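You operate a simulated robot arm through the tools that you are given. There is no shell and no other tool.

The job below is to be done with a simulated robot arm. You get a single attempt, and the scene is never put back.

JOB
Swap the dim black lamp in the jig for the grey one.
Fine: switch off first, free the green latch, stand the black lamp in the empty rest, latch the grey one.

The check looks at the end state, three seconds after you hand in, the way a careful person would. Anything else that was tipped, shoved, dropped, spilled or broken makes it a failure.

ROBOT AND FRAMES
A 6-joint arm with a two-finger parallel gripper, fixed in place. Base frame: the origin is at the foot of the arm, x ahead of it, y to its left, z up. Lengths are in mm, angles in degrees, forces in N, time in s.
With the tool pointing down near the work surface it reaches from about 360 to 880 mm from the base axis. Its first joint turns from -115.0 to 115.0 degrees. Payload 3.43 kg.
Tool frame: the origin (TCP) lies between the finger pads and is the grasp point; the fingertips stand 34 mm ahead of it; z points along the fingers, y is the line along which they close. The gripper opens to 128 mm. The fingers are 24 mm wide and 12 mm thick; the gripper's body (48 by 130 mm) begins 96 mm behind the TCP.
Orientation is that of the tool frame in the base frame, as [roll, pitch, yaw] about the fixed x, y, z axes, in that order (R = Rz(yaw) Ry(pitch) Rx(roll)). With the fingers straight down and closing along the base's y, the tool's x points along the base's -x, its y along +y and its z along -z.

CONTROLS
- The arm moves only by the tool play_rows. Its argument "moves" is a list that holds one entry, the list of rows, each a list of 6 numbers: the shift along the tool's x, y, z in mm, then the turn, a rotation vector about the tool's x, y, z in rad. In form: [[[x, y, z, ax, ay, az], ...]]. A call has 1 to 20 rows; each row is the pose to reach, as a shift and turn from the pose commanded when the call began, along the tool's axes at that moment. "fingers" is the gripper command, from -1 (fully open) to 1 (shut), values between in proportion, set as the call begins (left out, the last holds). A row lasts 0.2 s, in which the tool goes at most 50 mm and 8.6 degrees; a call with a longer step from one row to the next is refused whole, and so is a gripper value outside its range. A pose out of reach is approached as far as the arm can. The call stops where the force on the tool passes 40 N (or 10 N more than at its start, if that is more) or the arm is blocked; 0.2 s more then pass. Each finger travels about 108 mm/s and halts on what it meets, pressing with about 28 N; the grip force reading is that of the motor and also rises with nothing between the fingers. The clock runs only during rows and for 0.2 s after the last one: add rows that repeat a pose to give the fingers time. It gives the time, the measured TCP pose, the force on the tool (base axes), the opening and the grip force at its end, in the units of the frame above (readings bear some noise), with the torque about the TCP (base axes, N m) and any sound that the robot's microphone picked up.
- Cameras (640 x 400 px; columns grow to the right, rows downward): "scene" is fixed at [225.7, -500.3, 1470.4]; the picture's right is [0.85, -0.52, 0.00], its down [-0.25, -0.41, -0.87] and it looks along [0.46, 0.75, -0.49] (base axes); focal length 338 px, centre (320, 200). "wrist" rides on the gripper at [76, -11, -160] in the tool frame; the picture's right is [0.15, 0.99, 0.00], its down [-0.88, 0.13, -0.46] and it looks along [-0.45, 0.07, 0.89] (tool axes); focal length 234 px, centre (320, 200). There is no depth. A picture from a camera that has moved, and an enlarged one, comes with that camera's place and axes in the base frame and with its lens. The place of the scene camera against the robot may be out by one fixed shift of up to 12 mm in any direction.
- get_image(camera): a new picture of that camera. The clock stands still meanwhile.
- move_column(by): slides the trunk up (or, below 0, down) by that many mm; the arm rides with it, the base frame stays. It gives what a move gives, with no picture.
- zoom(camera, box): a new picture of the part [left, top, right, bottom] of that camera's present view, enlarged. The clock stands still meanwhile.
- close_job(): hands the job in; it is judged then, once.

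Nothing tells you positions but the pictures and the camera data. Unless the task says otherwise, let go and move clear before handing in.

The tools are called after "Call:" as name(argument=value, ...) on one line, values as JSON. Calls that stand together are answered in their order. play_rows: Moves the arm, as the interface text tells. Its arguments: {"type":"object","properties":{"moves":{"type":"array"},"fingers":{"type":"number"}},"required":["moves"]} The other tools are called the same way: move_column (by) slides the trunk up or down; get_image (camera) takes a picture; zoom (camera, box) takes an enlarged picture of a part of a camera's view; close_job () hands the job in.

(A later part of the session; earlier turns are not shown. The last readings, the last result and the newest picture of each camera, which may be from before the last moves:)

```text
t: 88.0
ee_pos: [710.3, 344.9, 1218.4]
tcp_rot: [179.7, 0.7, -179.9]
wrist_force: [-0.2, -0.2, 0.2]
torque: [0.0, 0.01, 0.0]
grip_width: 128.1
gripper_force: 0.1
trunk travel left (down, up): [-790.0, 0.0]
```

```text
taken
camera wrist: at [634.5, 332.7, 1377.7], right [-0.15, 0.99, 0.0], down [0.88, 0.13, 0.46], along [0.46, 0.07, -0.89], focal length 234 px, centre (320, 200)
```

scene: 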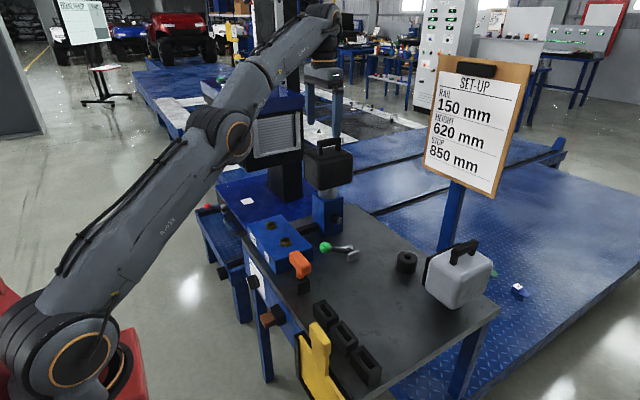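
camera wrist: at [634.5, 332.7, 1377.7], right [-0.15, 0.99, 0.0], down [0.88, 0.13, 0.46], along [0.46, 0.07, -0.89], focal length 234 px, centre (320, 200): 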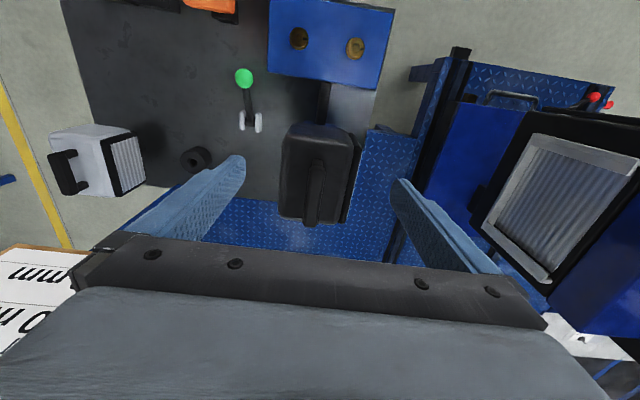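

Call:
play_rows(moves=[[[-25, 0, 0, 0, 0, 0], [-50, 0, 0, 0, 0, 0], [-62, -4, 0, 0, 0, 0], [-62, -4, 0, 0, 0, 0]]])

Call:
get_image(camera="wrist")

Call:
zoom(camera="wrist", box=[230, 80, 400, 240])

```text
t: 89.0
ee_pos: [752.2, 332.1, 1216.2]
tcp_rot: [179.7, 0.5, 179.9]
wrist_force: [0.5, 0.3, -0.2]
torque: [0.02, -0.01, -0.02]
grip_width: 128.0
gripper_force: 0.1
out of reach, approached as far as the arm can: row 2, 3, 4
trunk travel left (down, up): [-790.0, 0.0]
```

```text
taken
camera wrist: at [676.2, 320.7, 1374.0], right [-0.15, 0.99, 0.0], down [0.88, 0.13, 0.46], along [0.46, 0.07, -0.89], focal length 234 px, centre (320, 200)
```

wrist: 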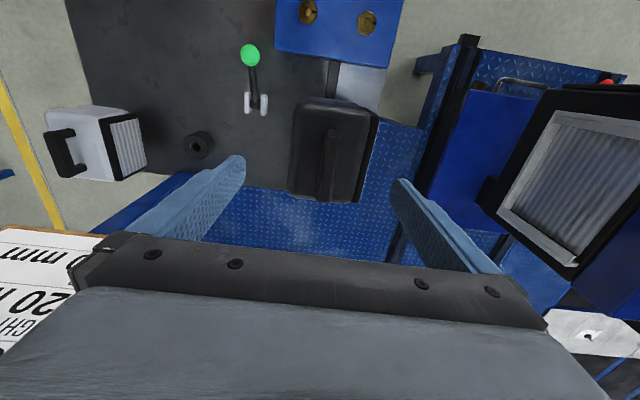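

```text
2.50 times, centred on (315, 160) of wrist
camera zoom: at [676.2, 320.7, 1374.0], right [-0.15, 0.99, 0.0], down [0.88, 0.13, 0.46], along [0.46, 0.07, -0.89], focal length 585 px, centre (332, 300)
```

zoom: 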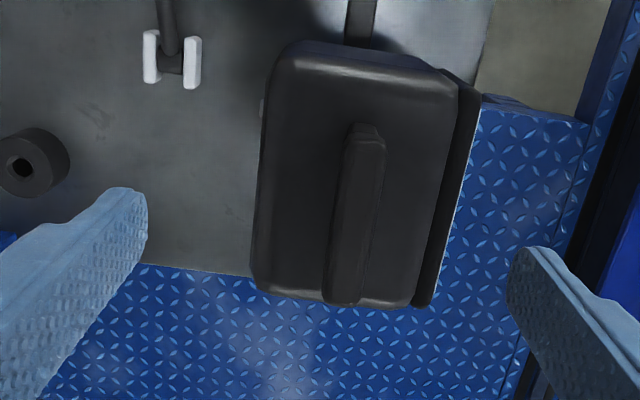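

At full trunk height the arm reaches r≈822 at this level, and the handle centre is at (769, 345), r≈843. Tilting the tool about y, which is along the bar, gains reach and still grips the bar squarely, so I'll do that above the handle.

Call:
play_rows(moves=[[[-2, 3, 5, 0, -0.09, 0], [-5, 6, 12, 0, -0.18, 0], [-9, 9, 22, 0, -0.27, 0], [-13, 11, 34, 0, -0.35, 0], [-17, 13, 46, 0, -0.4, 0], [-17, 13, 46, 0, -0.4, 0]]], fingers=-0.2)

Call:
get_image(camera="wrist")

Call:
zoom(camera="scene", box=[270, 80, 390, 200])

```text
t: 90.4
ee_pos: [770.3, 345.8, 1171.2]
tcp_rot: [179.8, 23.4, 179.8]
wrist_force: [-0.5, 0.4, -0.3]
torque: [0.01, 0.01, 0.0]
grip_width: 76.8
gripper_force: 0.0
trunk travel left (down, up): [-790.0, 0.0]
```

```text
taken
camera wrist: at [638.1, 334.2, 1285.9], right [-0.13, 0.99, -0.05], down [0.63, 0.13, 0.77], along [0.77, 0.07, -0.64], focal length 234 px, centre (320, 200)
```

wrist: 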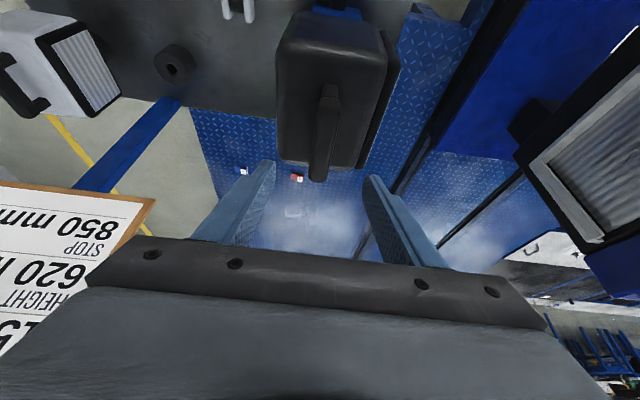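

```text
3.33 times, centred on (330, 140) of scene
camera zoom: at [225.7, -500.3, 1470.4], right [0.85, -0.52, 0.0], down [-0.25, -0.41, -0.87], along [0.46, 0.75, -0.49], focal length 1128 px, centre (287, 400)
```

zoom: 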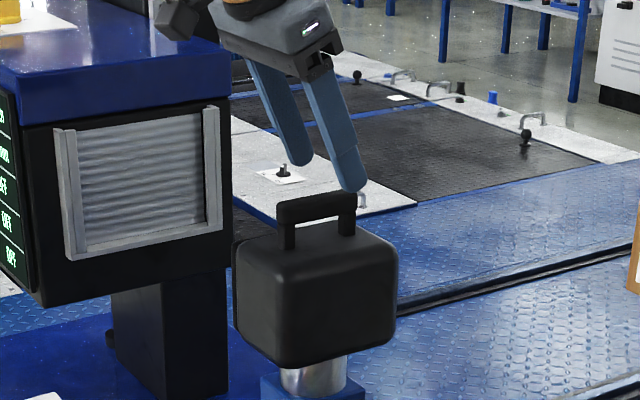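

Call:
play_rows(moves=[[[6.5, -0.2, 14, 0, 0, 0], [13, -0.4, 28, 0, 0, 0], [20, -0.6, 42, 0, 0, 0], [26.3, -0.8, 55, 0, 0, 0], [26.3, -0.8, 55, 0, 0, 0]]])

Call:
get_image(camera="wrist")

Call:
zoom(camera="scene", box=[290, 100, 380, 200])

```text
t: 91.6
ee_pos: [770.2, 345.0, 1113.1]
tcp_rot: [179.5, 23.8, 179.9]
wrist_force: [1.5, -0.9, 23.3]
torque: [-0.18, -0.12, 0.01]
grip_width: 77.3
gripper_force: 0.1
trunk travel left (down, up): [-790.0, 0.0]
```

```text
taken
camera wrist: at [636.0, 332.3, 1227.3], right [-0.13, 0.99, -0.05], down [0.62, 0.12, 0.77], along [0.77, 0.07, -0.63], focal length 234 px, centre (320, 200)
```

wrist: 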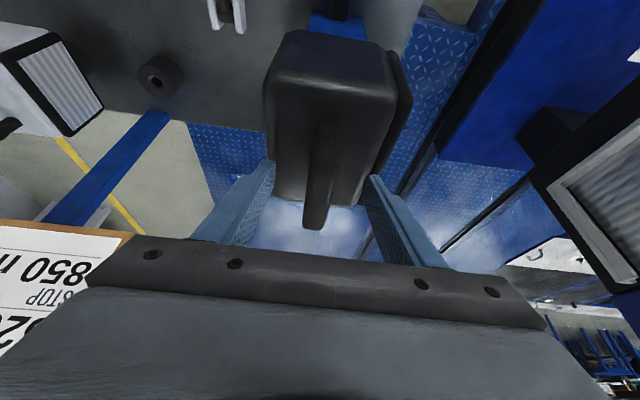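

```text
4.00 times, centred on (335, 150) of scene
camera zoom: at [225.7, -500.3, 1470.4], right [0.85, -0.52, 0.0], down [-0.25, -0.41, -0.87], along [0.46, 0.75, -0.49], focal length 1354 px, centre (260, 400)
```

zoom: 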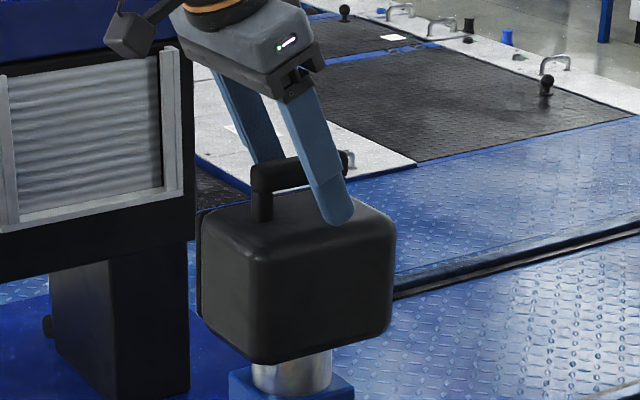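

The fingertips just touched the lamp's top. I'll raise 6 mm and close on the bar.

Call:
play_rows(moves=[[[-1.2, 0, -2.8, 0, 0, 0], [-3, 0, -7, 0, 0, 0], [-3, 0, -7, 0, 0, 0]]])

Call:
play_rows(moves=[[[0, 0, 0, 0, 0, 0], [0, 0, 0, 0, 0, 0], [0, 0, 0, 0, 0, 0], [0, 0, 0, 0, 0, 0]]], fingers=1)

Call:
get_image(camera="wrist")

```text
t: 92.4
ee_pos: [768.0, 344.0, 1116.1]
tcp_rot: [179.8, 23.3, 179.9]
wrist_force: [-1.1, 0.4, 0.9]
torque: [-0.01, 0.04, 0.0]
grip_width: 76.8
gripper_force: 0.1
trunk travel left (down, up): [-790.0, 0.0]
```

```text
t: 93.4
ee_pos: [768.2, 344.4, 1115.4]
tcp_rot: [179.7, 23.3, 179.7]
wrist_force: [-1.4, 0.1, -0.5]
torque: [-0.01, 0.19, 0.04]
grip_width: 19.7
gripper_force: 27.9
trunk travel left (down, up): [-790.0, 0.0]
```

```text
taken
camera wrist: at [636.2, 332.9, 1232.1], right [-0.13, 0.99, -0.05], down [0.63, 0.13, 0.77], along [0.77, 0.07, -0.64], focal length 234 px, centre (320, 200)
```

wrist: 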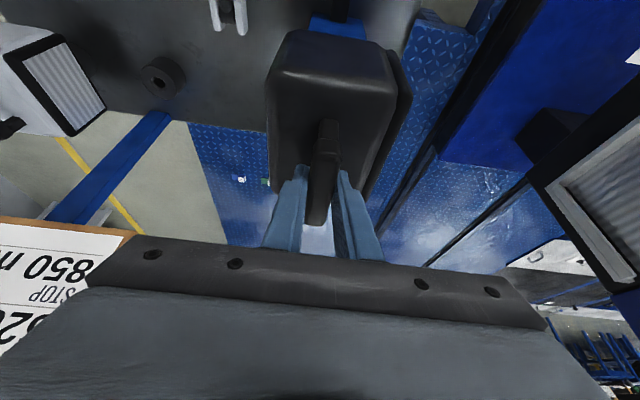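

I have a firm grip, with the bar 19.7 mm wide. I'll lift slowly, straight up, and watch the force.

Call:
play_rows(moves=[[[-1.2, 0, -2.8, 0, 0, 0], [-2.4, 0, -5.5, 0, 0, 0], [-4.8, 0, -11, 0, 0, 0], [-7.9, 0, -18.4, 0, 0, 0], [-7.9, 0, -18.4, 0, 0, 0]]])

Call:
zoom(camera="scene", box=[290, 110, 390, 250])

```text
t: 94.6
ee_pos: [768.4, 344.9, 1137.4]
tcp_rot: [179.7, 23.4, 179.9]
wrist_force: [0.4, 0.4, -5.2]
torque: [-0.01, 0.03, -0.01]
grip_width: 19.9
gripper_force: 28.3
trunk travel left (down, up): [-790.0, 0.0]
```

```text
2.86 times, centred on (340, 180) of scene
camera zoom: at [225.7, -500.3, 1470.4], right [0.85, -0.52, 0.0], down [-0.25, -0.41, -0.87], along [0.46, 0.75, -0.49], focal length 967 px, centre (263, 257)
```

zoom: 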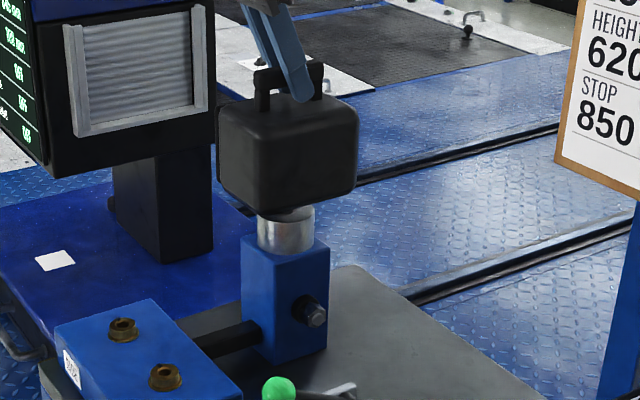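

The lamp comes up freely (about 5 N), so the latch really is free. I'll keep lifting.

Call:
play_rows(moves=[[[-6, 0, -14, 0, 0, 0], [-12, 0, -28, 0, 0, 0], [-18, 0, -42, 0, 0, 0], [-24, 0, -55, 0, 0, 0], [-24, 0, -55, 0, 0, 0]]])

Call:
zoom(camera="scene", box=[290, 90, 390, 230])

```text
t: 95.8
ee_pos: [769.1, 343.7, 1197.9]
tcp_rot: [179.8, 23.4, 179.8]
wrist_force: [0.2, -0.2, -5.8]
torque: [-0.04, -0.03, 0.0]
grip_width: 19.7
gripper_force: 27.6
trunk travel left (down, up): [-790.0, 0.0]
```

```text
2.86 times, centred on (340, 160) of scene
camera zoom: at [225.7, -500.3, 1470.4], right [0.85, -0.52, 0.0], down [-0.25, -0.41, -0.87], along [0.46, 0.75, -0.49], focal length 967 px, centre (263, 314)
```

zoom: 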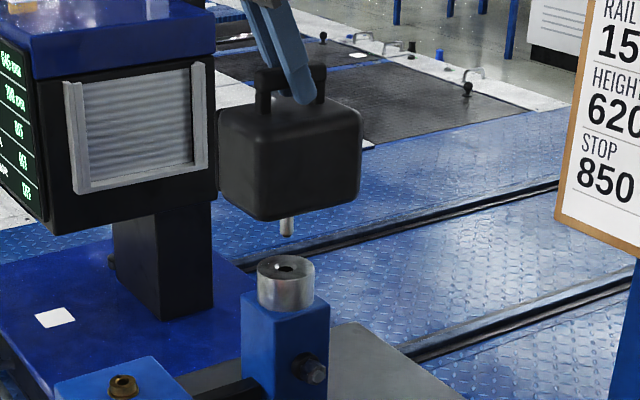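

Call:
get_image(camera="wrist")

Call:
get_image(camera="scene")

```text
taken
camera wrist: at [636.2, 331.9, 1313.7], right [-0.13, 0.99, -0.05], down [0.63, 0.13, 0.77], along [0.77, 0.07, -0.64], focal length 234 px, centre (320, 200)
```

wrist: 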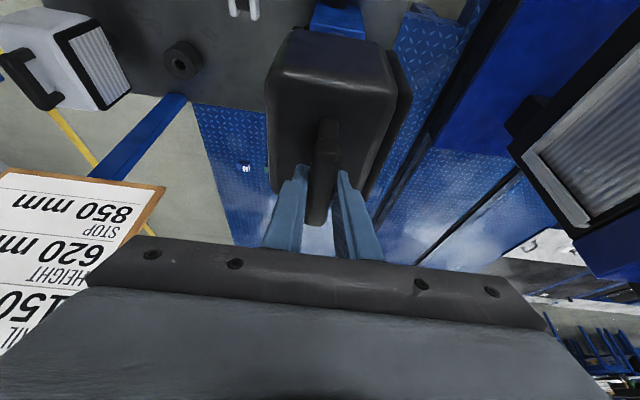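

```text
taken
```

scene: 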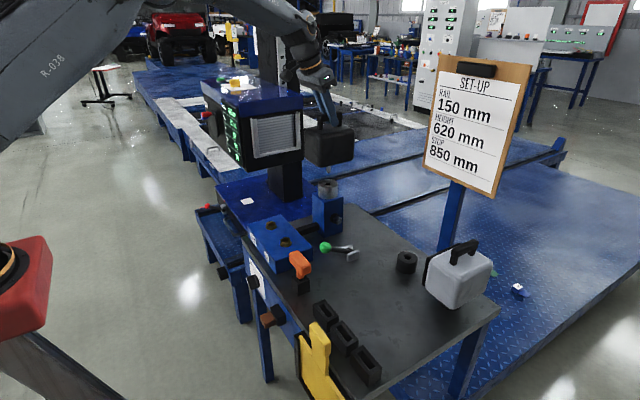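

Call:
zoom(camera="wrist", box=[0, 0, 240, 120])

Call:
zoom(camera="wrist", box=[150, 30, 214, 90])

Call:
zoom(camera="scene", box=[380, 230, 430, 290])

Call:
zoom(camera="scene", box=[300, 160, 360, 240])

```text
2.67 times, centred on (120, 60) of wrist
camera zoom: at [636.2, 331.9, 1313.7], right [-0.13, 0.99, -0.05], down [0.63, 0.13, 0.77], along [0.77, 0.07, -0.64], focal length 624 px, centre (853, 573)
```

zoom: 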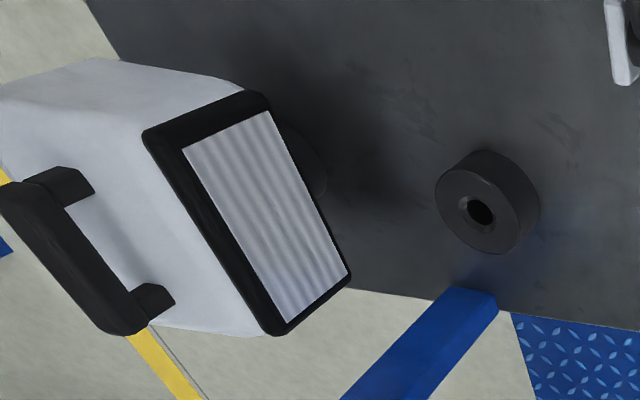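

```text
6.67 times, centred on (182, 60) of wrist
camera zoom: at [636.2, 331.9, 1313.7], right [-0.13, 0.99, -0.05], down [0.63, 0.13, 0.77], along [0.77, 0.07, -0.64], focal length 1561 px, centre (1240, 1133)
```

zoom: 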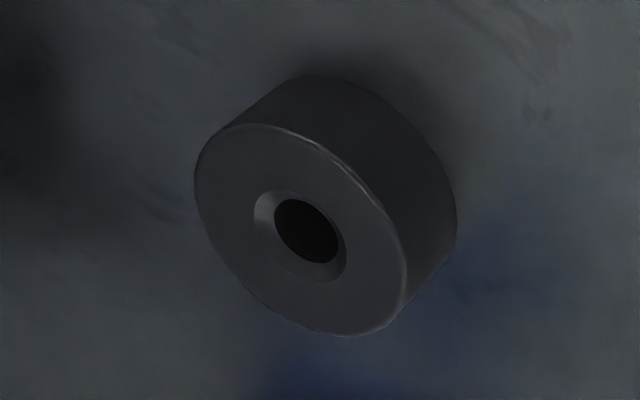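

```text
6.67 times, centred on (405, 260) of scene
camera zoom: at [225.7, -500.3, 1470.4], right [0.85, -0.52, 0.0], down [-0.25, -0.41, -0.87], along [0.46, 0.75, -0.49], focal length 2257 px, centre (-247, -200)
```

zoom: 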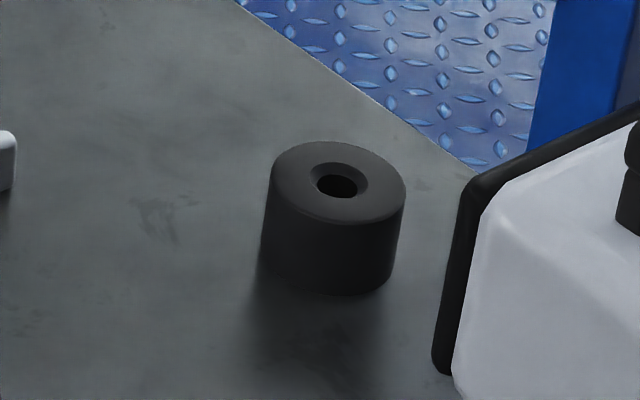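

```text
5.00 times, centred on (330, 200) of scene
camera zoom: at [225.7, -500.3, 1470.4], right [0.85, -0.52, 0.0], down [-0.25, -0.41, -0.87], along [0.46, 0.75, -0.49], focal length 1692 px, centre (270, 200)
```

zoom: 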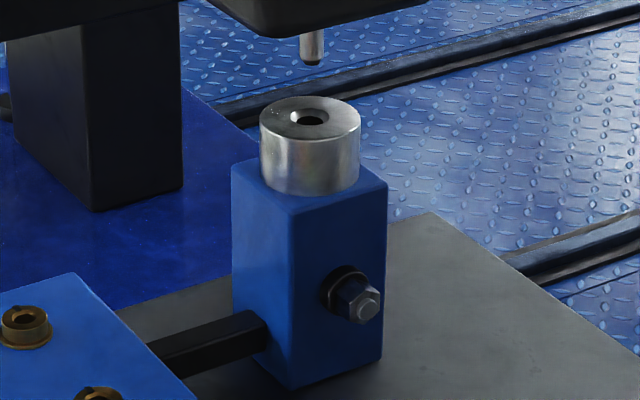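

The pin is about 30 mm long and both sockets are chamfered. The empty rest's hole is near (868, 45), with the rest top near z≈820. I'll carry the lamp sideways slowly at this height.

Call:
play_rows(moves=[[[0, -10, 0, 0, 0, 0], [0, -30, 0, 0, 0, 0], [0, -55, 0, 0, 0, 0], [0, -80, 0, 0, 0, 0], [0, -105, 0, 0, 0, 0], [0, -130, 0, 0, 0, 0], [0, -155, 0, 0, 0, 0], [0, -180, 0, 0, 0, 0], [0, -200, 0, 0, 0, 0], [0, -210, 0, 0, 0, 0], [0, -210, 0, 0, 0, 0]]])

Call:
get_image(camera="wrist")

Call:
get_image(camera="scene")

```text
t: 98.2
ee_pos: [767.8, 134.2, 1194.8]
tcp_rot: [179.6, 23.5, 179.9]
wrist_force: [-0.5, 1.1, -4.9]
torque: [0.0, 0.01, 0.0]
grip_width: 19.9
gripper_force: 27.8
trunk travel left (down, up): [-790.0, 0.0]
```

```text
taken
camera wrist: at [636.0, 122.6, 1311.0], right [-0.13, 0.99, -0.05], down [0.63, 0.13, 0.77], along [0.77, 0.07, -0.64], focal length 234 px, centre (320, 200)
```

wrist: 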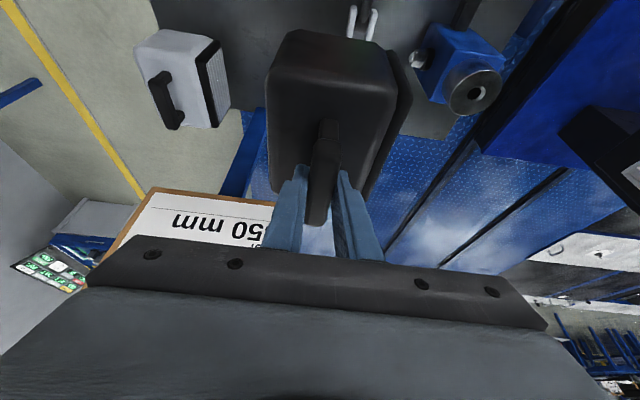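

```text
taken
```

scene: 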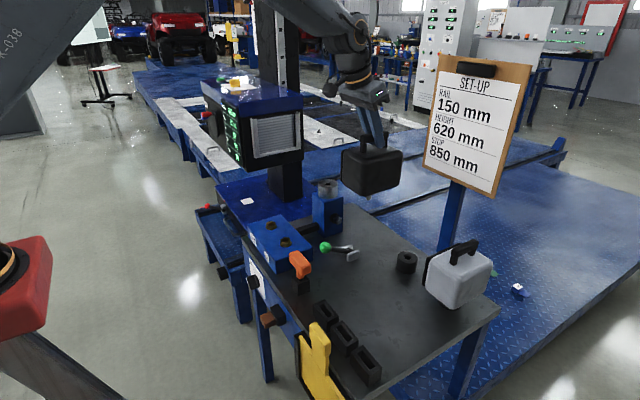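

Call:
zoom(camera="wrist", box=[430, 50, 526, 130])

Call:
zoom(camera="wrist", box=[120, 20, 260, 140])

Call:
zoom(camera="scene", box=[330, 120, 420, 220])

```text
5.00 times, centred on (478, 90) of wrist
camera zoom: at [636.0, 122.6, 1311.0], right [-0.13, 0.99, -0.05], down [0.63, 0.13, 0.77], along [0.77, 0.07, -0.64], focal length 1171 px, centre (-470, 750)
```

zoom: 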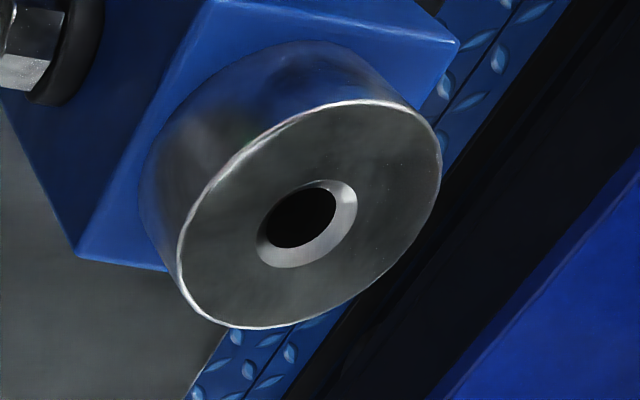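

```text
3.33 times, centred on (190, 80) of wrist
camera zoom: at [636.0, 122.6, 1311.0], right [-0.13, 0.99, -0.05], down [0.63, 0.13, 0.77], along [0.77, 0.07, -0.64], focal length 781 px, centre (753, 600)
```

zoom: 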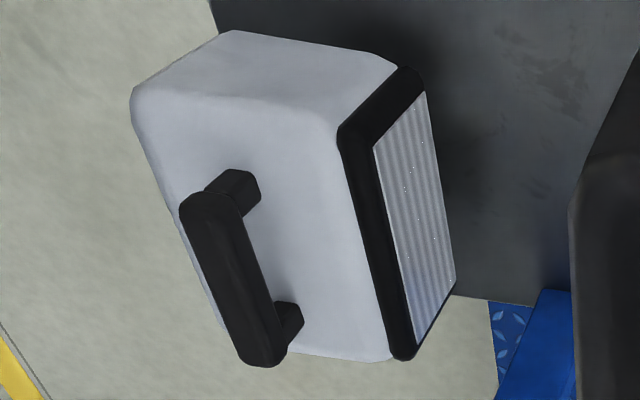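

```text
4.00 times, centred on (375, 170) of scene
camera zoom: at [225.7, -500.3, 1470.4], right [0.85, -0.52, 0.0], down [-0.25, -0.41, -0.87], along [0.46, 0.75, -0.49], focal length 1354 px, centre (100, 320)
```

zoom: 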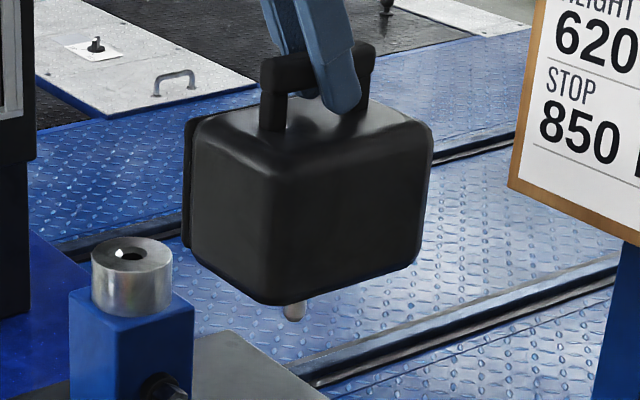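

The jig hole lies within 2–3 mm of straight below the TCP seat point (768.3, 344.5), so the pin hangs directly under the TCP. Grey's handle is near (866, -122), parallel to x. I'll move over to y≈45 and lower before going outward, to stay below the sign.

Call:
play_rows(moves=[[[0, -15, 0, 0, 0, 0], [0, -35, 0, 0, 0, 0], [0, -60, 0, 0, 0, 0], [0, -80, 0, 0, 0, 0], [4, -88.7, 9, 0, 0, 0], [12, -88.7, 28, 0, 0, 0], [22, -88.7, 51, 0, 0, 0], [32, -88.7, 74, 0, 0, 0], [42, -88.7, 97, 0, 0, 0], [52, -88.7, 119, 0, 0, 0], [59, -88.7, 135, 0, 0, 0], [62, -88.7, 142, 0, 0, 0], [62, -88.7, 142, 0, 0, 0]]])

Call:
get_image(camera="scene")

Call:
get_image(camera="wrist")

```text
t: 101.0
ee_pos: [768.1, 45.7, 1039.9]
tcp_rot: [179.7, 23.4, 180.0]
wrist_force: [-0.1, 0.9, -5.2]
torque: [-0.06, 0.01, 0.02]
grip_width: 19.7
gripper_force: 27.6
trunk travel left (down, up): [-790.0, 0.0]
```

```text
taken
```

scene: 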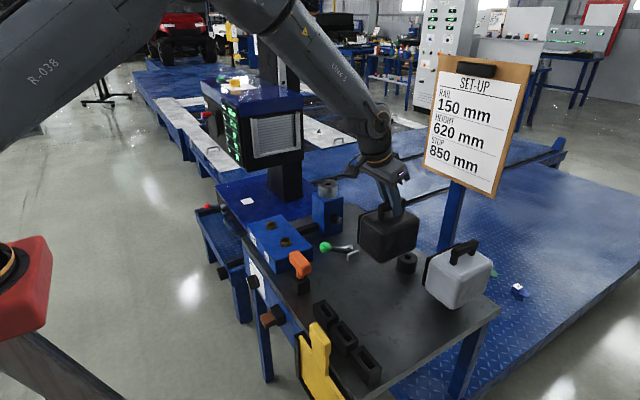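

```text
taken
camera wrist: at [636.1, 33.9, 1156.0], right [-0.13, 0.99, -0.05], down [0.63, 0.13, 0.77], along [0.77, 0.07, -0.64], focal length 234 px, centre (320, 200)
```

wrist: 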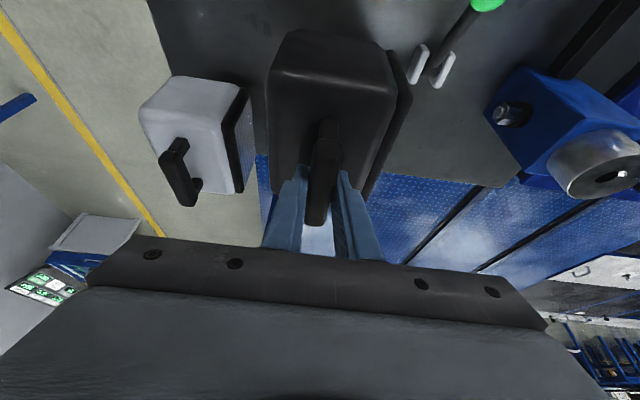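

Call:
play_rows(moves=[[[-9, 0, 4, 0, 0, 0], [-25, 0, 11, 0, 0, 0], [-43, 0, 18.6, 0, 0, 0], [-61, 0, 26.4, 0, 0, 0], [-79, 0, 34, 0, 0, 0], [-89, 0, 38.5, 0, 0, 0], [-91.8, 0, 39.7, 0, 0, 0], [-91.8, 0, 39.7, 0, 0, 0]]])

Call:
zoom(camera="scene", box=[370, 180, 500, 310])

Call:
get_image(camera="wrist")

```text
t: 102.8
ee_pos: [867.7, 46.9, 1039.6]
tcp_rot: [179.7, 23.4, 179.9]
wrist_force: [-0.2, -0.2, -4.6]
torque: [-0.03, 0.02, -0.03]
grip_width: 19.5
gripper_force: 28.0
trunk travel left (down, up): [-790.0, 0.0]
```

```text
3.08 times, centred on (435, 245) of scene
camera zoom: at [225.7, -500.3, 1470.4], right [0.85, -0.52, 0.0], down [-0.25, -0.41, -0.87], along [0.46, 0.75, -0.49], focal length 1042 px, centre (-34, 62)
```

zoom: 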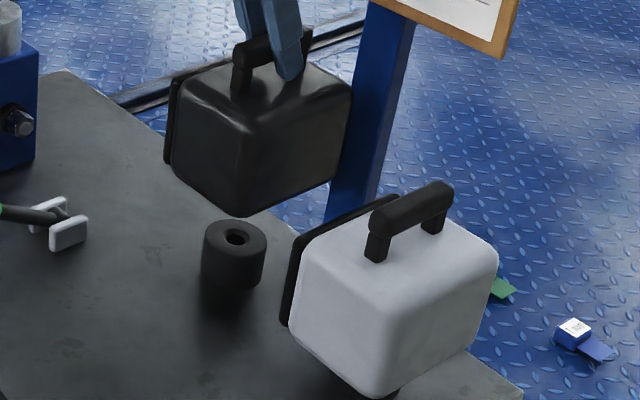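

```text
taken
camera wrist: at [735.6, 34.9, 1155.8], right [-0.13, 0.99, -0.05], down [0.63, 0.13, 0.77], along [0.77, 0.07, -0.64], focal length 234 px, centre (320, 200)
```

wrist: 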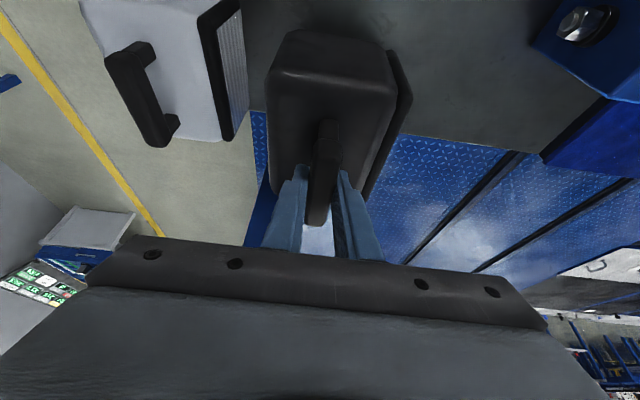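

The rest's hole works out to about (866, 49) once scene and wrist measurements are combined. I'll shift slightly and lower to just above it, then check in the scene view.

Call:
play_rows(moves=[[[2, 2.4, 2, 0, 0, 0], [6, 2.4, 10, 0, 0, 0], [11, 2.4, 21, 0, 0, 0], [16.3, 2.4, 33.3, 0, 0, 0], [16.3, 2.4, 33.3, 0, 0, 0]]])

Call:
zoom(camera="scene", box=[370, 200, 470, 300])

```text
t: 104.0
ee_pos: [865.6, 47.2, 1004.5]
tcp_rot: [179.6, 23.6, 179.8]
wrist_force: [-4.5, -3.1, 6.3]
torque: [-0.41, 0.84, -0.03]
grip_width: 20.0
gripper_force: 28.2
trunk travel left (down, up): [-790.0, 0.0]
```

```text
4.00 times, centred on (420, 250) of scene
camera zoom: at [225.7, -500.3, 1470.4], right [0.85, -0.52, 0.0], down [-0.25, -0.41, -0.87], along [0.46, 0.75, -0.49], focal length 1354 px, centre (-80, 0)
```

zoom: 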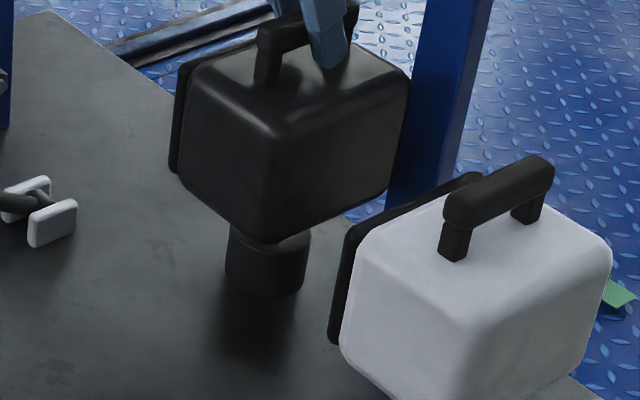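

The pin tip has met the chamfer, and the side force points toward -x/-y. I'll lift slightly, shift a few millimetres that way and lower again gently.

Call:
play_rows(moves=[[[-2.4, 0, -5.5, 0, 0, 0], [-0.5, -3, -6.3, 0, 0, 0], [-0.5, -3, -6.3, 0, 0, 0]]])

Call:
play_rows(moves=[[[0.8, 0, 1.8, 0, 0, 0], [1.6, 0, 3.7, 0, 0, 0], [2.4, 0, 5.5, 0, 0, 0], [3.2, 0, 7.3, 0, 0, 0], [4, 0, 9.2, 0, 0, 0], [4.8, 0, 11, 0, 0, 0]]])

```text
t: 104.8
ee_pos: [863.3, 46.5, 1009.3]
tcp_rot: [179.7, 23.4, 179.9]
wrist_force: [0.4, 0.3, -5.8]
torque: [-0.04, -0.03, -0.02]
grip_width: 19.8
gripper_force: 28.2
trunk travel left (down, up): [-790.0, 0.0]
```

```text
t: 106.2
ee_pos: [864.3, 46.0, 997.7]
tcp_rot: [179.7, 23.5, 179.8]
wrist_force: [0.0, 0.0, -5.0]
torque: [-0.01, 0.04, 0.0]
grip_width: 19.8
gripper_force: 27.8
trunk travel left (down, up): [-790.0, 0.0]
```

No contact at 997.7, which is below the earlier contact height, so the pin is entering the hole. I'll continue down slowly.

Call:
play_rows(moves=[[[0.8, 0, 1.8, 0, 0, 0], [1.6, 0, 3.7, 0, 0, 0], [2.4, 0, 5.5, 0, 0, 0], [3.2, 0, 7.3, 0, 0, 0], [4, 0, 9.2, 0, 0, 0], [4.8, 0, 11, 0, 0, 0], [5.6, 0, 12.8, 0, 0, 0], [6.4, 0, 14.7, 0, 0, 0]]])

Call:
zoom(camera="scene", box=[370, 200, 470, 300])

```text
t: 108.0
ee_pos: [865.3, 45.9, 979.4]
tcp_rot: [179.7, 23.4, 179.8]
wrist_force: [1.2, -0.5, -5.9]
torque: [0.0, 0.01, 0.03]
grip_width: 19.6
gripper_force: 28.4
trunk travel left (down, up): [-790.0, 0.0]
```

```text
4.00 times, centred on (420, 250) of scene
camera zoom: at [225.7, -500.3, 1470.4], right [0.85, -0.52, 0.0], down [-0.25, -0.41, -0.87], along [0.46, 0.75, -0.49], focal length 1354 px, centre (-80, 0)
```

zoom: 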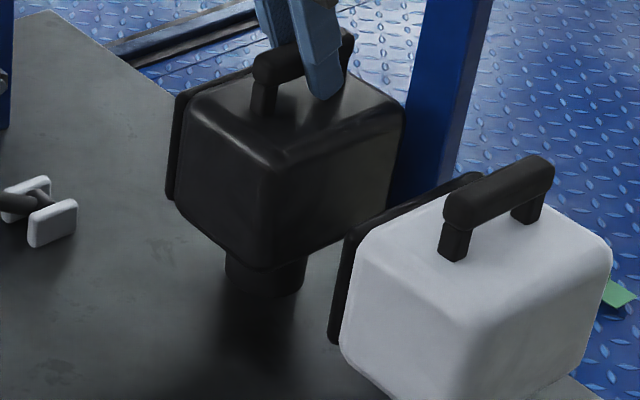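

Call:
play_rows(moves=[[[0.8, 0, 1.8, 0, 0, 0], [1.6, 0, 3.7, 0, 0, 0], [2.4, 0, 5.5, 0, 0, 0], [3.2, 0, 7.3, 0, 0, 0], [4, 0, 9.2, 0, 0, 0], [4.8, 0, 11, 0, 0, 0]]])

Call:
zoom(camera="scene", box=[370, 200, 470, 300])

```text
t: 109.4
ee_pos: [864.1, 46.0, 971.1]
tcp_rot: [179.7, 23.5, 179.8]
wrist_force: [-3.3, -0.8, 3.7]
torque: [-0.14, 0.49, 0.0]
grip_width: 19.8
gripper_force: 27.5
trunk travel left (down, up): [-790.0, 0.0]
```

```text
4.00 times, centred on (420, 250) of scene
camera zoom: at [225.7, -500.3, 1470.4], right [0.85, -0.52, 0.0], down [-0.25, -0.41, -0.87], along [0.46, 0.75, -0.49], focal length 1354 px, centre (-80, 0)
```

zoom: 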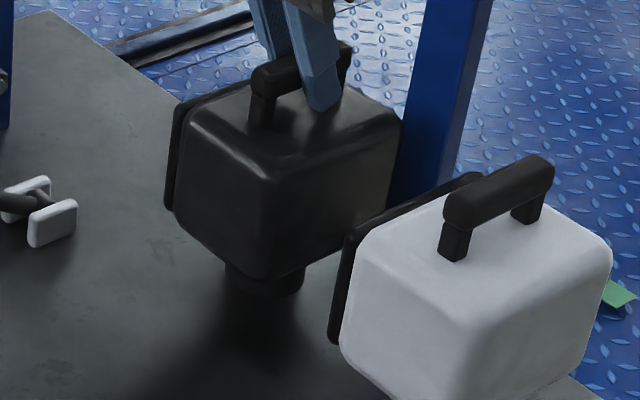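

The lamp is seated, with contact at TCP z≈971. I'll release and withdraw upward.

Call:
play_rows(moves=[[[0, 0, 0, 0, 0, 0], [0, 0, 0, 0, 0, 0], [0, 0, 0, 0, 0, 0]]], fingers=0.2)

Call:
zoom(camera="scene", box=[370, 200, 470, 300])

Call:
get_image(camera="wrist")

```text
t: 110.2
ee_pos: [864.1, 46.6, 970.4]
tcp_rot: [179.7, 23.5, 179.8]
wrist_force: [0.2, -1.2, 1.1]
torque: [0.02, 0.02, 0.01]
grip_width: 51.1
gripper_force: 0.1
trunk travel left (down, up): [-790.0, 0.0]
```

```text
4.00 times, centred on (420, 250) of scene
camera zoom: at [225.7, -500.3, 1470.4], right [0.85, -0.52, 0.0], down [-0.25, -0.41, -0.87], along [0.46, 0.75, -0.49], focal length 1354 px, centre (-80, 0)
```

zoom: 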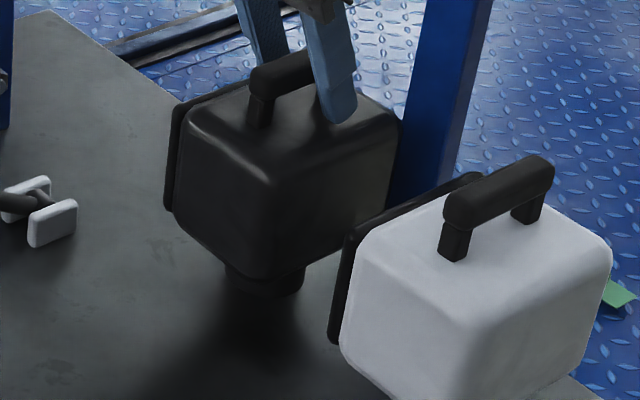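

```text
taken
camera wrist: at [732.1, 34.5, 1086.0], right [-0.13, 0.99, -0.05], down [0.63, 0.13, 0.77], along [0.77, 0.07, -0.64], focal length 234 px, centre (320, 200)
```

wrist: 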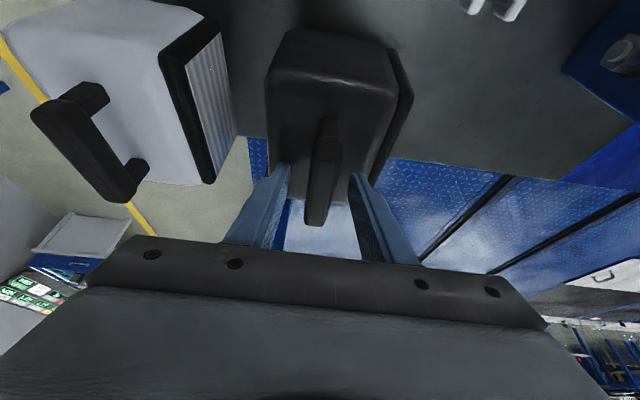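

Black lamp is standing steady. I'll withdraw up, then move over to the grey lamp.

Call:
play_rows(moves=[[[0, 0, -15, 0, 0, 0], [0, 0, -40, 0, 0, 0], [0, 0, -75, 0, 0, 0], [0, 0, -110, 0, 0, 0], [0, 0, -130, 0, 0, 0], [0, 0, -130, 0, 0, 0]]])

Call:
get_image(camera="wrist")

Call:
zoom(camera="scene", box=[370, 180, 510, 310])

```text
t: 111.6
ee_pos: [812.0, 46.6, 1089.7]
tcp_rot: [179.7, 23.5, 179.8]
wrist_force: [-0.5, 0.7, 0.9]
torque: [0.0, 0.03, 0.0]
grip_width: 51.0
gripper_force: 0.1
trunk travel left (down, up): [-790.0, 0.0]
```

```text
taken
camera wrist: at [680.4, 34.8, 1204.9], right [-0.13, 0.99, -0.05], down [0.63, 0.13, 0.77], along [0.77, 0.07, -0.64], focal length 234 px, centre (320, 200)
```

wrist: 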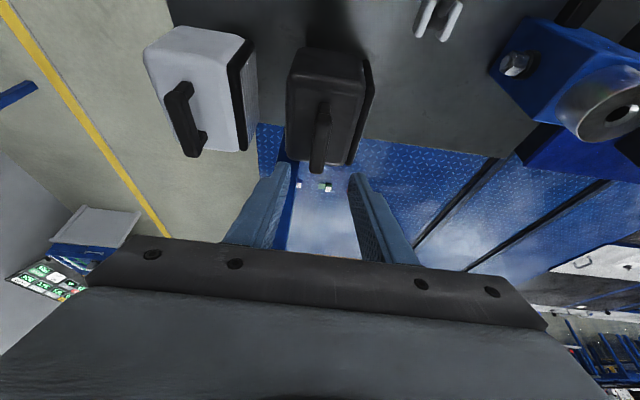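

```text
3.08 times, centred on (440, 245) of scene
camera zoom: at [225.7, -500.3, 1470.4], right [0.85, -0.52, 0.0], down [-0.25, -0.41, -0.87], along [0.46, 0.75, -0.49], focal length 1042 px, centre (-49, 62)
```

zoom: 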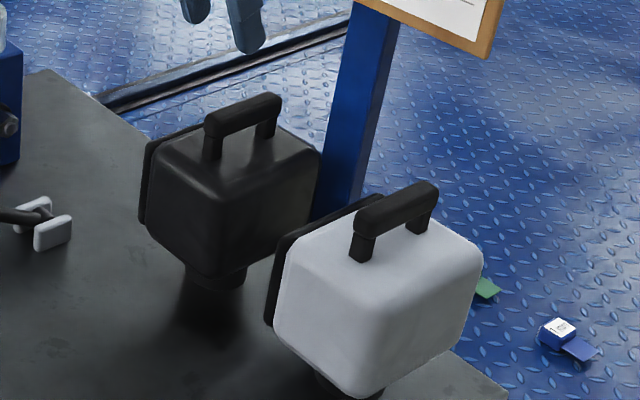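

Call:
zoom(camera="wrist", box=[130, 10, 390, 190])

```text
2.22 times, centred on (260, 100) of wrist
camera zoom: at [680.4, 34.8, 1204.9], right [-0.13, 0.99, -0.05], down [0.63, 0.13, 0.77], along [0.77, 0.07, -0.64], focal length 520 px, centre (453, 422)
```

zoom: 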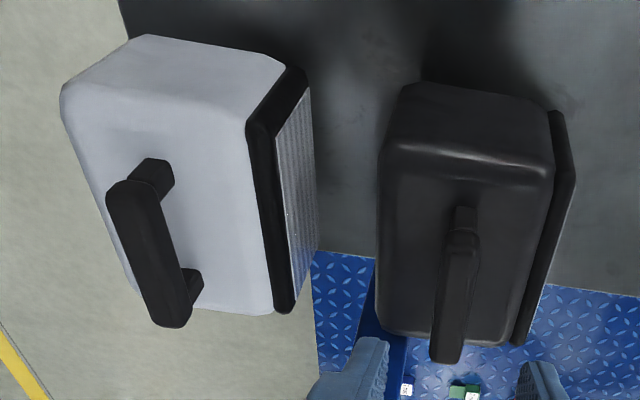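

Grey's handle centre is near (866.5, -118), and parallel to x as well. I'll move over it on an inclined standoff.

Call:
play_rows(moves=[[[0, -25, 0, 0, 0, 0], [0, -60, 0, 0, 0, 0], [0, -95, 0, 0, 0, 0], [0, -130, 5, 0, 0, 0], [-1, -155, 20, 0, 0, 0], [-2.7, -164.6, 40.4, 0, 0, 0], [-2.7, -164.6, 40.4, 0, 0, 0]]], fingers=-0.1)

Call:
get_image(camera="wrist")

Call:
zoom(camera="wrist", box=[220, 60, 420, 240])

```text
t: 113.2
ee_pos: [831.7, -119.1, 1052.2]
tcp_rot: [179.7, 23.6, 179.8]
wrist_force: [-0.4, -0.3, -0.1]
torque: [0.01, 0.01, 0.0]
grip_width: 70.4
gripper_force: 0.0
trunk travel left (down, up): [-790.0, 0.0]
```

```text
taken
camera wrist: at [699.3, -131.0, 1168.5], right [-0.13, 0.99, -0.05], down [0.63, 0.13, 0.77], along [0.77, 0.07, -0.64], focal length 234 px, centre (320, 200)
```

wrist: 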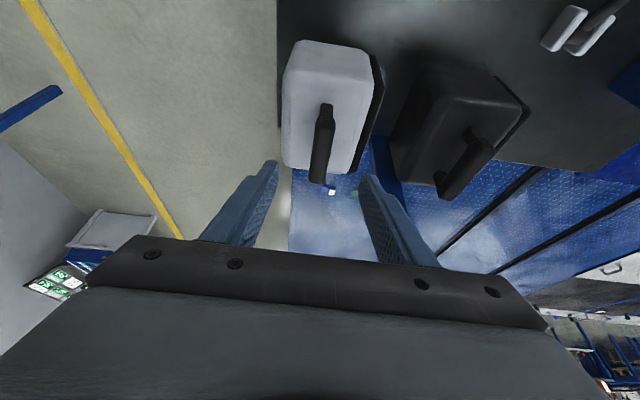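

```text
2.22 times, centred on (320, 150) of wrist
camera zoom: at [699.3, -131.0, 1168.5], right [-0.13, 0.99, -0.05], down [0.63, 0.13, 0.77], along [0.77, 0.07, -0.64], focal length 520 px, centre (320, 311)
```

zoom: 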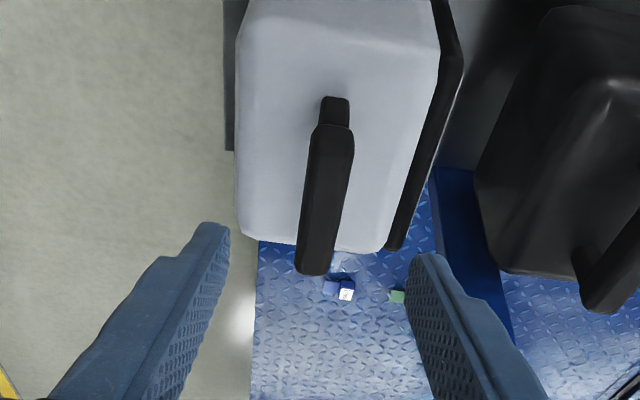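

Call:
play_rows(moves=[[[0.5, 0, 20, 0, 0, 0], [1, 0, 40, 0, 0, 0], [1.5, 0, 60, 0, 0, 0], [2, 0, 75, 0, 0, 0], [2.1, 0, 86.5, 0, 0, 0], [2.1, 0, 86.5, 0, 0, 0]]])

Call:
zoom(camera="wrist", box=[220, 60, 420, 260])

Call:
zoom(camera="scene", box=[400, 180, 520, 310])

```text
t: 114.6
ee_pos: [864.7, -120.1, 972.1]
tcp_rot: [179.7, 23.5, 179.9]
wrist_force: [-0.5, 0.1, 0.6]
torque: [0.02, -0.01, -0.01]
grip_width: 70.4
gripper_force: 0.0
trunk travel left (down, up): [-790.0, 0.0]
```

```text
2.00 times, centred on (320, 160) of wrist
camera zoom: at [732.9, -130.4, 1087.6], right [-0.13, 0.99, -0.05], down [0.63, 0.13, 0.77], along [0.77, 0.07, -0.64], focal length 468 px, centre (320, 280)
```

zoom: 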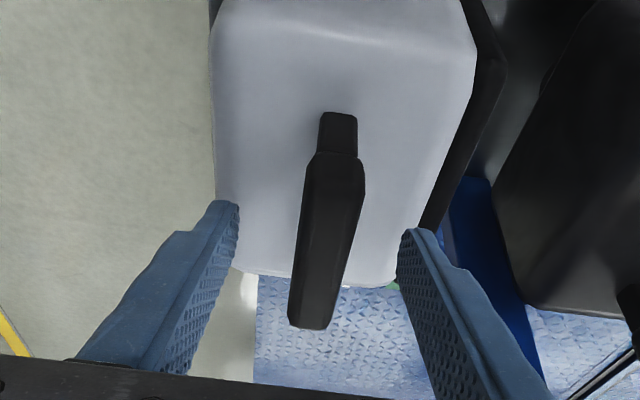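

```text
3.08 times, centred on (460, 245) of scene
camera zoom: at [225.7, -500.3, 1470.4], right [0.85, -0.52, 0.0], down [-0.25, -0.41, -0.87], along [0.46, 0.75, -0.49], focal length 1042 px, centre (-111, 62)
```

zoom: 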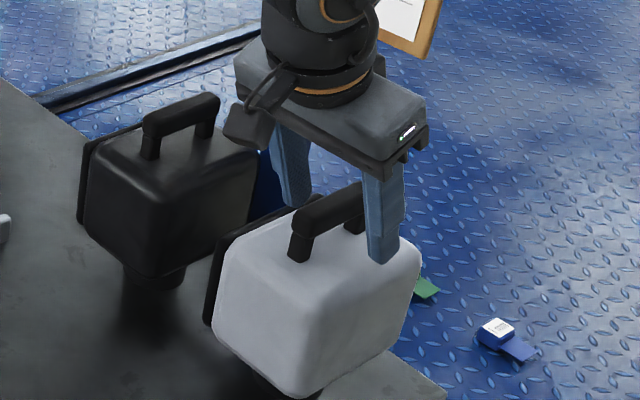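

Well centred. I'll grip and lift the grey lamp.

Call:
play_rows(moves=[[[0, 0, 0, 0, 0, 0], [0, 0, 0, 0, 0, 0], [0, 0, 0, 0, 0, 0], [0, 0, 0, 0, 0, 0]]], fingers=1)

Call:
get_image(camera="wrist")

```text
t: 115.6
ee_pos: [865.5, -119.6, 971.4]
tcp_rot: [179.7, 23.5, 179.8]
wrist_force: [0.2, -0.4, -0.7]
torque: [-0.07, -0.12, -0.03]
grip_width: 19.7
gripper_force: 28.0
trunk travel left (down, up): [-790.0, 0.0]
```

```text
taken
camera wrist: at [732.8, -130.5, 1087.6], right [-0.13, 0.99, -0.05], down [0.63, 0.13, 0.77], along [0.77, 0.07, -0.64], focal length 234 px, centre (320, 200)
```

wrist: 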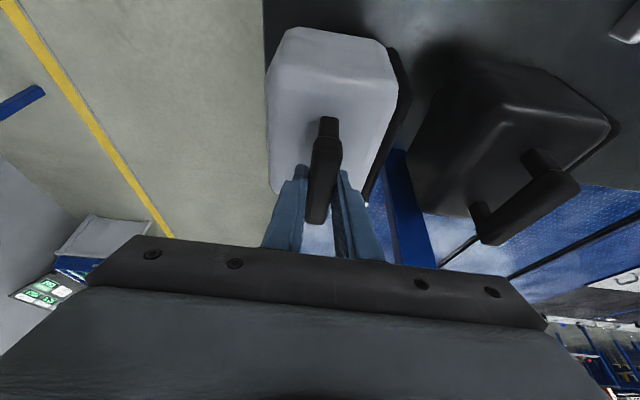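

Call:
play_rows(moves=[[[-1.2, 0, -2.8, 0, 0, 0], [-3.2, 0, -7.3, 0, 0, 0], [-6, 0, -13.8, 0, 0, 0], [-10, 0, -23, 0, 0, 0], [-16, 0, -36.7, 0, 0, 0], [-16, 0, -36.7, 0, 0, 0]]])

Call:
zoom(camera="scene", box=[370, 170, 510, 310])

Call:
zoom(camera="wrist", box=[240, 0, 440, 240])

```text
t: 117.0
ee_pos: [864.4, -118.1, 1012.4]
tcp_rot: [179.8, 23.5, 179.8]
wrist_force: [-0.1, -0.1, -5.2]
torque: [-0.01, 0.01, -0.01]
grip_width: 19.9
gripper_force: 27.7
trunk travel left (down, up): [-790.0, 0.0]
```

```text
2.86 times, centred on (440, 240) of scene
camera zoom: at [225.7, -500.3, 1470.4], right [0.85, -0.52, 0.0], down [-0.25, -0.41, -0.87], along [0.46, 0.75, -0.49], focal length 967 px, centre (-23, 86)
```

zoom: 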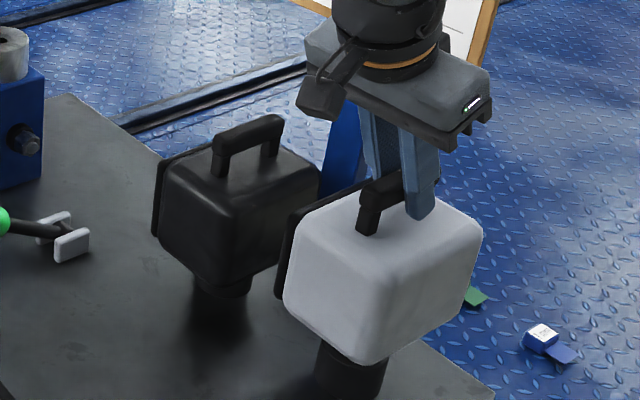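

```text
1.67 times, centred on (340, 120) of wrist
camera zoom: at [731.7, -131.1, 1127.1], right [-0.13, 0.99, -0.05], down [0.63, 0.13, 0.77], along [0.77, 0.07, -0.64], focal length 390 px, centre (287, 333)
```

zoom: 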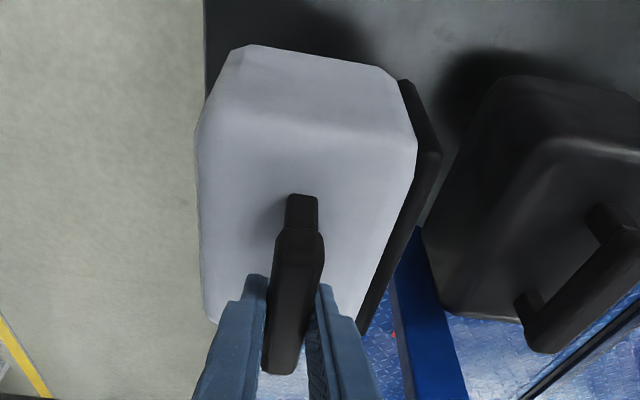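

Grey lifted cleanly. It sits about 3 mm nearer in the grip than the black one did, so the jig target becomes TCP ≈ (771, 344.5). I'll retreat in x, raise, then travel to the jig.

Call:
play_rows(moves=[[[0, 0, -8, 0, 0, 0], [1, 0, -20, 0, 0, 0], [12, 0, -30, 0, 0, 0], [30, 0, -38, 0, 0, 0], [50, 0, -46, 0, 0, 0], [68, 0, -54, 0, 0, 0], [78, 0, -60, 0, 0, 0], [70, 0, -76, 0, 0, 0], [60, 0, -98, 0, 0, 0], [50, 0, -122, 0, 0, 0], [40, 0, -146, 0, 0, 0], [30, 0, -168, 0, 0, 0], [20, 0, -190, 0, 0, 0], [13, 0, -204, 0, 0, 0], [13, 0, -204, 0, 0, 0]]])

Call:
get_image(camera="scene")

```text
t: 120.2
ee_pos: [769.3, -121.7, 1195.2]
tcp_rot: [179.8, 23.4, 179.9]
wrist_force: [0.6, 0.4, -4.5]
torque: [-0.05, 0.0, 0.03]
grip_width: 20.0
gripper_force: 28.2
trunk travel left (down, up): [-790.0, 0.0]
```

```text
taken
```

scene: 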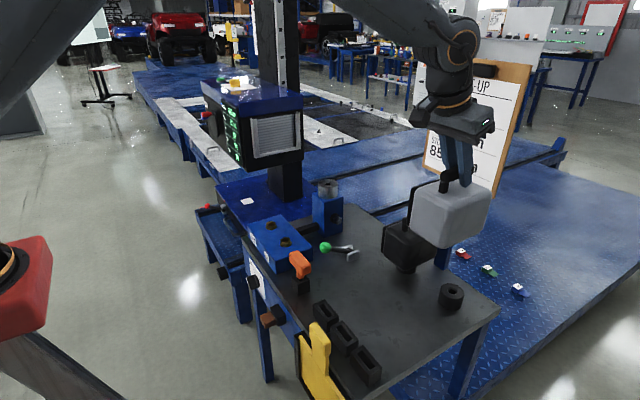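

Everything is clear. I'll travel across to the jig at this height.

Call:
play_rows(moves=[[[0, 10, 0, 0, 0, 0], [0, 30, 0, 0, 0, 0], [0, 58, 0, 0, 0, 0], [0, 86, 0, 0, 0, 0], [0, 114, 0, 0, 0, 0], [0, 142, 0, 0, 0, 0], [0, 170, 0, 0, 0, 0], [0, 198, 0, 0, 0, 0], [0, 226, 0, 0, 0, 0], [0, 254, 0, 0, 0, 0], [0, 282, 0, 0, 0, 0], [0, 310, 0, 0, 0, 0], [0, 338, 0, 0, 0, 0], [0, 366, 0, 0, 0, 0], [0, 394, 0, 0, 0, 0], [0, 420, 0, 0, 0, 0], [0, 440, 0, 0, 0, 0], [0, 455, 0, 0, 0, 0], [-1, 465, 0, 0, 0, 0], [-1, 465, 0, 0, 0, 0]]])

Call:
zoom(camera="scene", box=[280, 90, 400, 250])

Call:
get_image(camera="wrist")

```text
t: 124.4
ee_pos: [771.3, 347.9, 1196.7]
tcp_rot: [179.8, 23.5, 179.8]
wrist_force: [-0.1, 0.5, -5.4]
torque: [-0.03, -0.01, -0.01]
grip_width: 19.9
gripper_force: 28.4
trunk travel left (down, up): [-790.0, 0.0]
```

```text
2.50 times, centred on (340, 170) of scene
camera zoom: at [225.7, -500.3, 1470.4], right [0.85, -0.52, 0.0], down [-0.25, -0.41, -0.87], along [0.46, 0.75, -0.49], focal length 846 px, centre (270, 275)
```

zoom: 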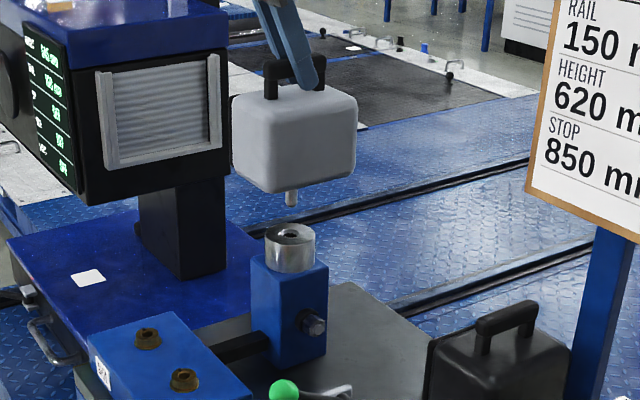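

```text
taken
camera wrist: at [640.1, 334.8, 1313.2], right [-0.13, 0.99, -0.05], down [0.63, 0.13, 0.77], along [0.77, 0.07, -0.64], focal length 234 px, centre (320, 200)
```

wrist: 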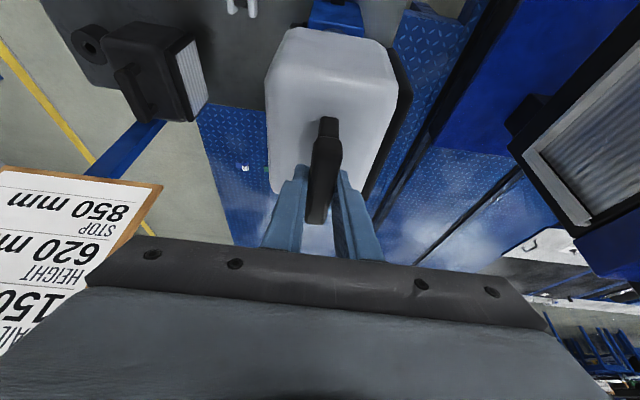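

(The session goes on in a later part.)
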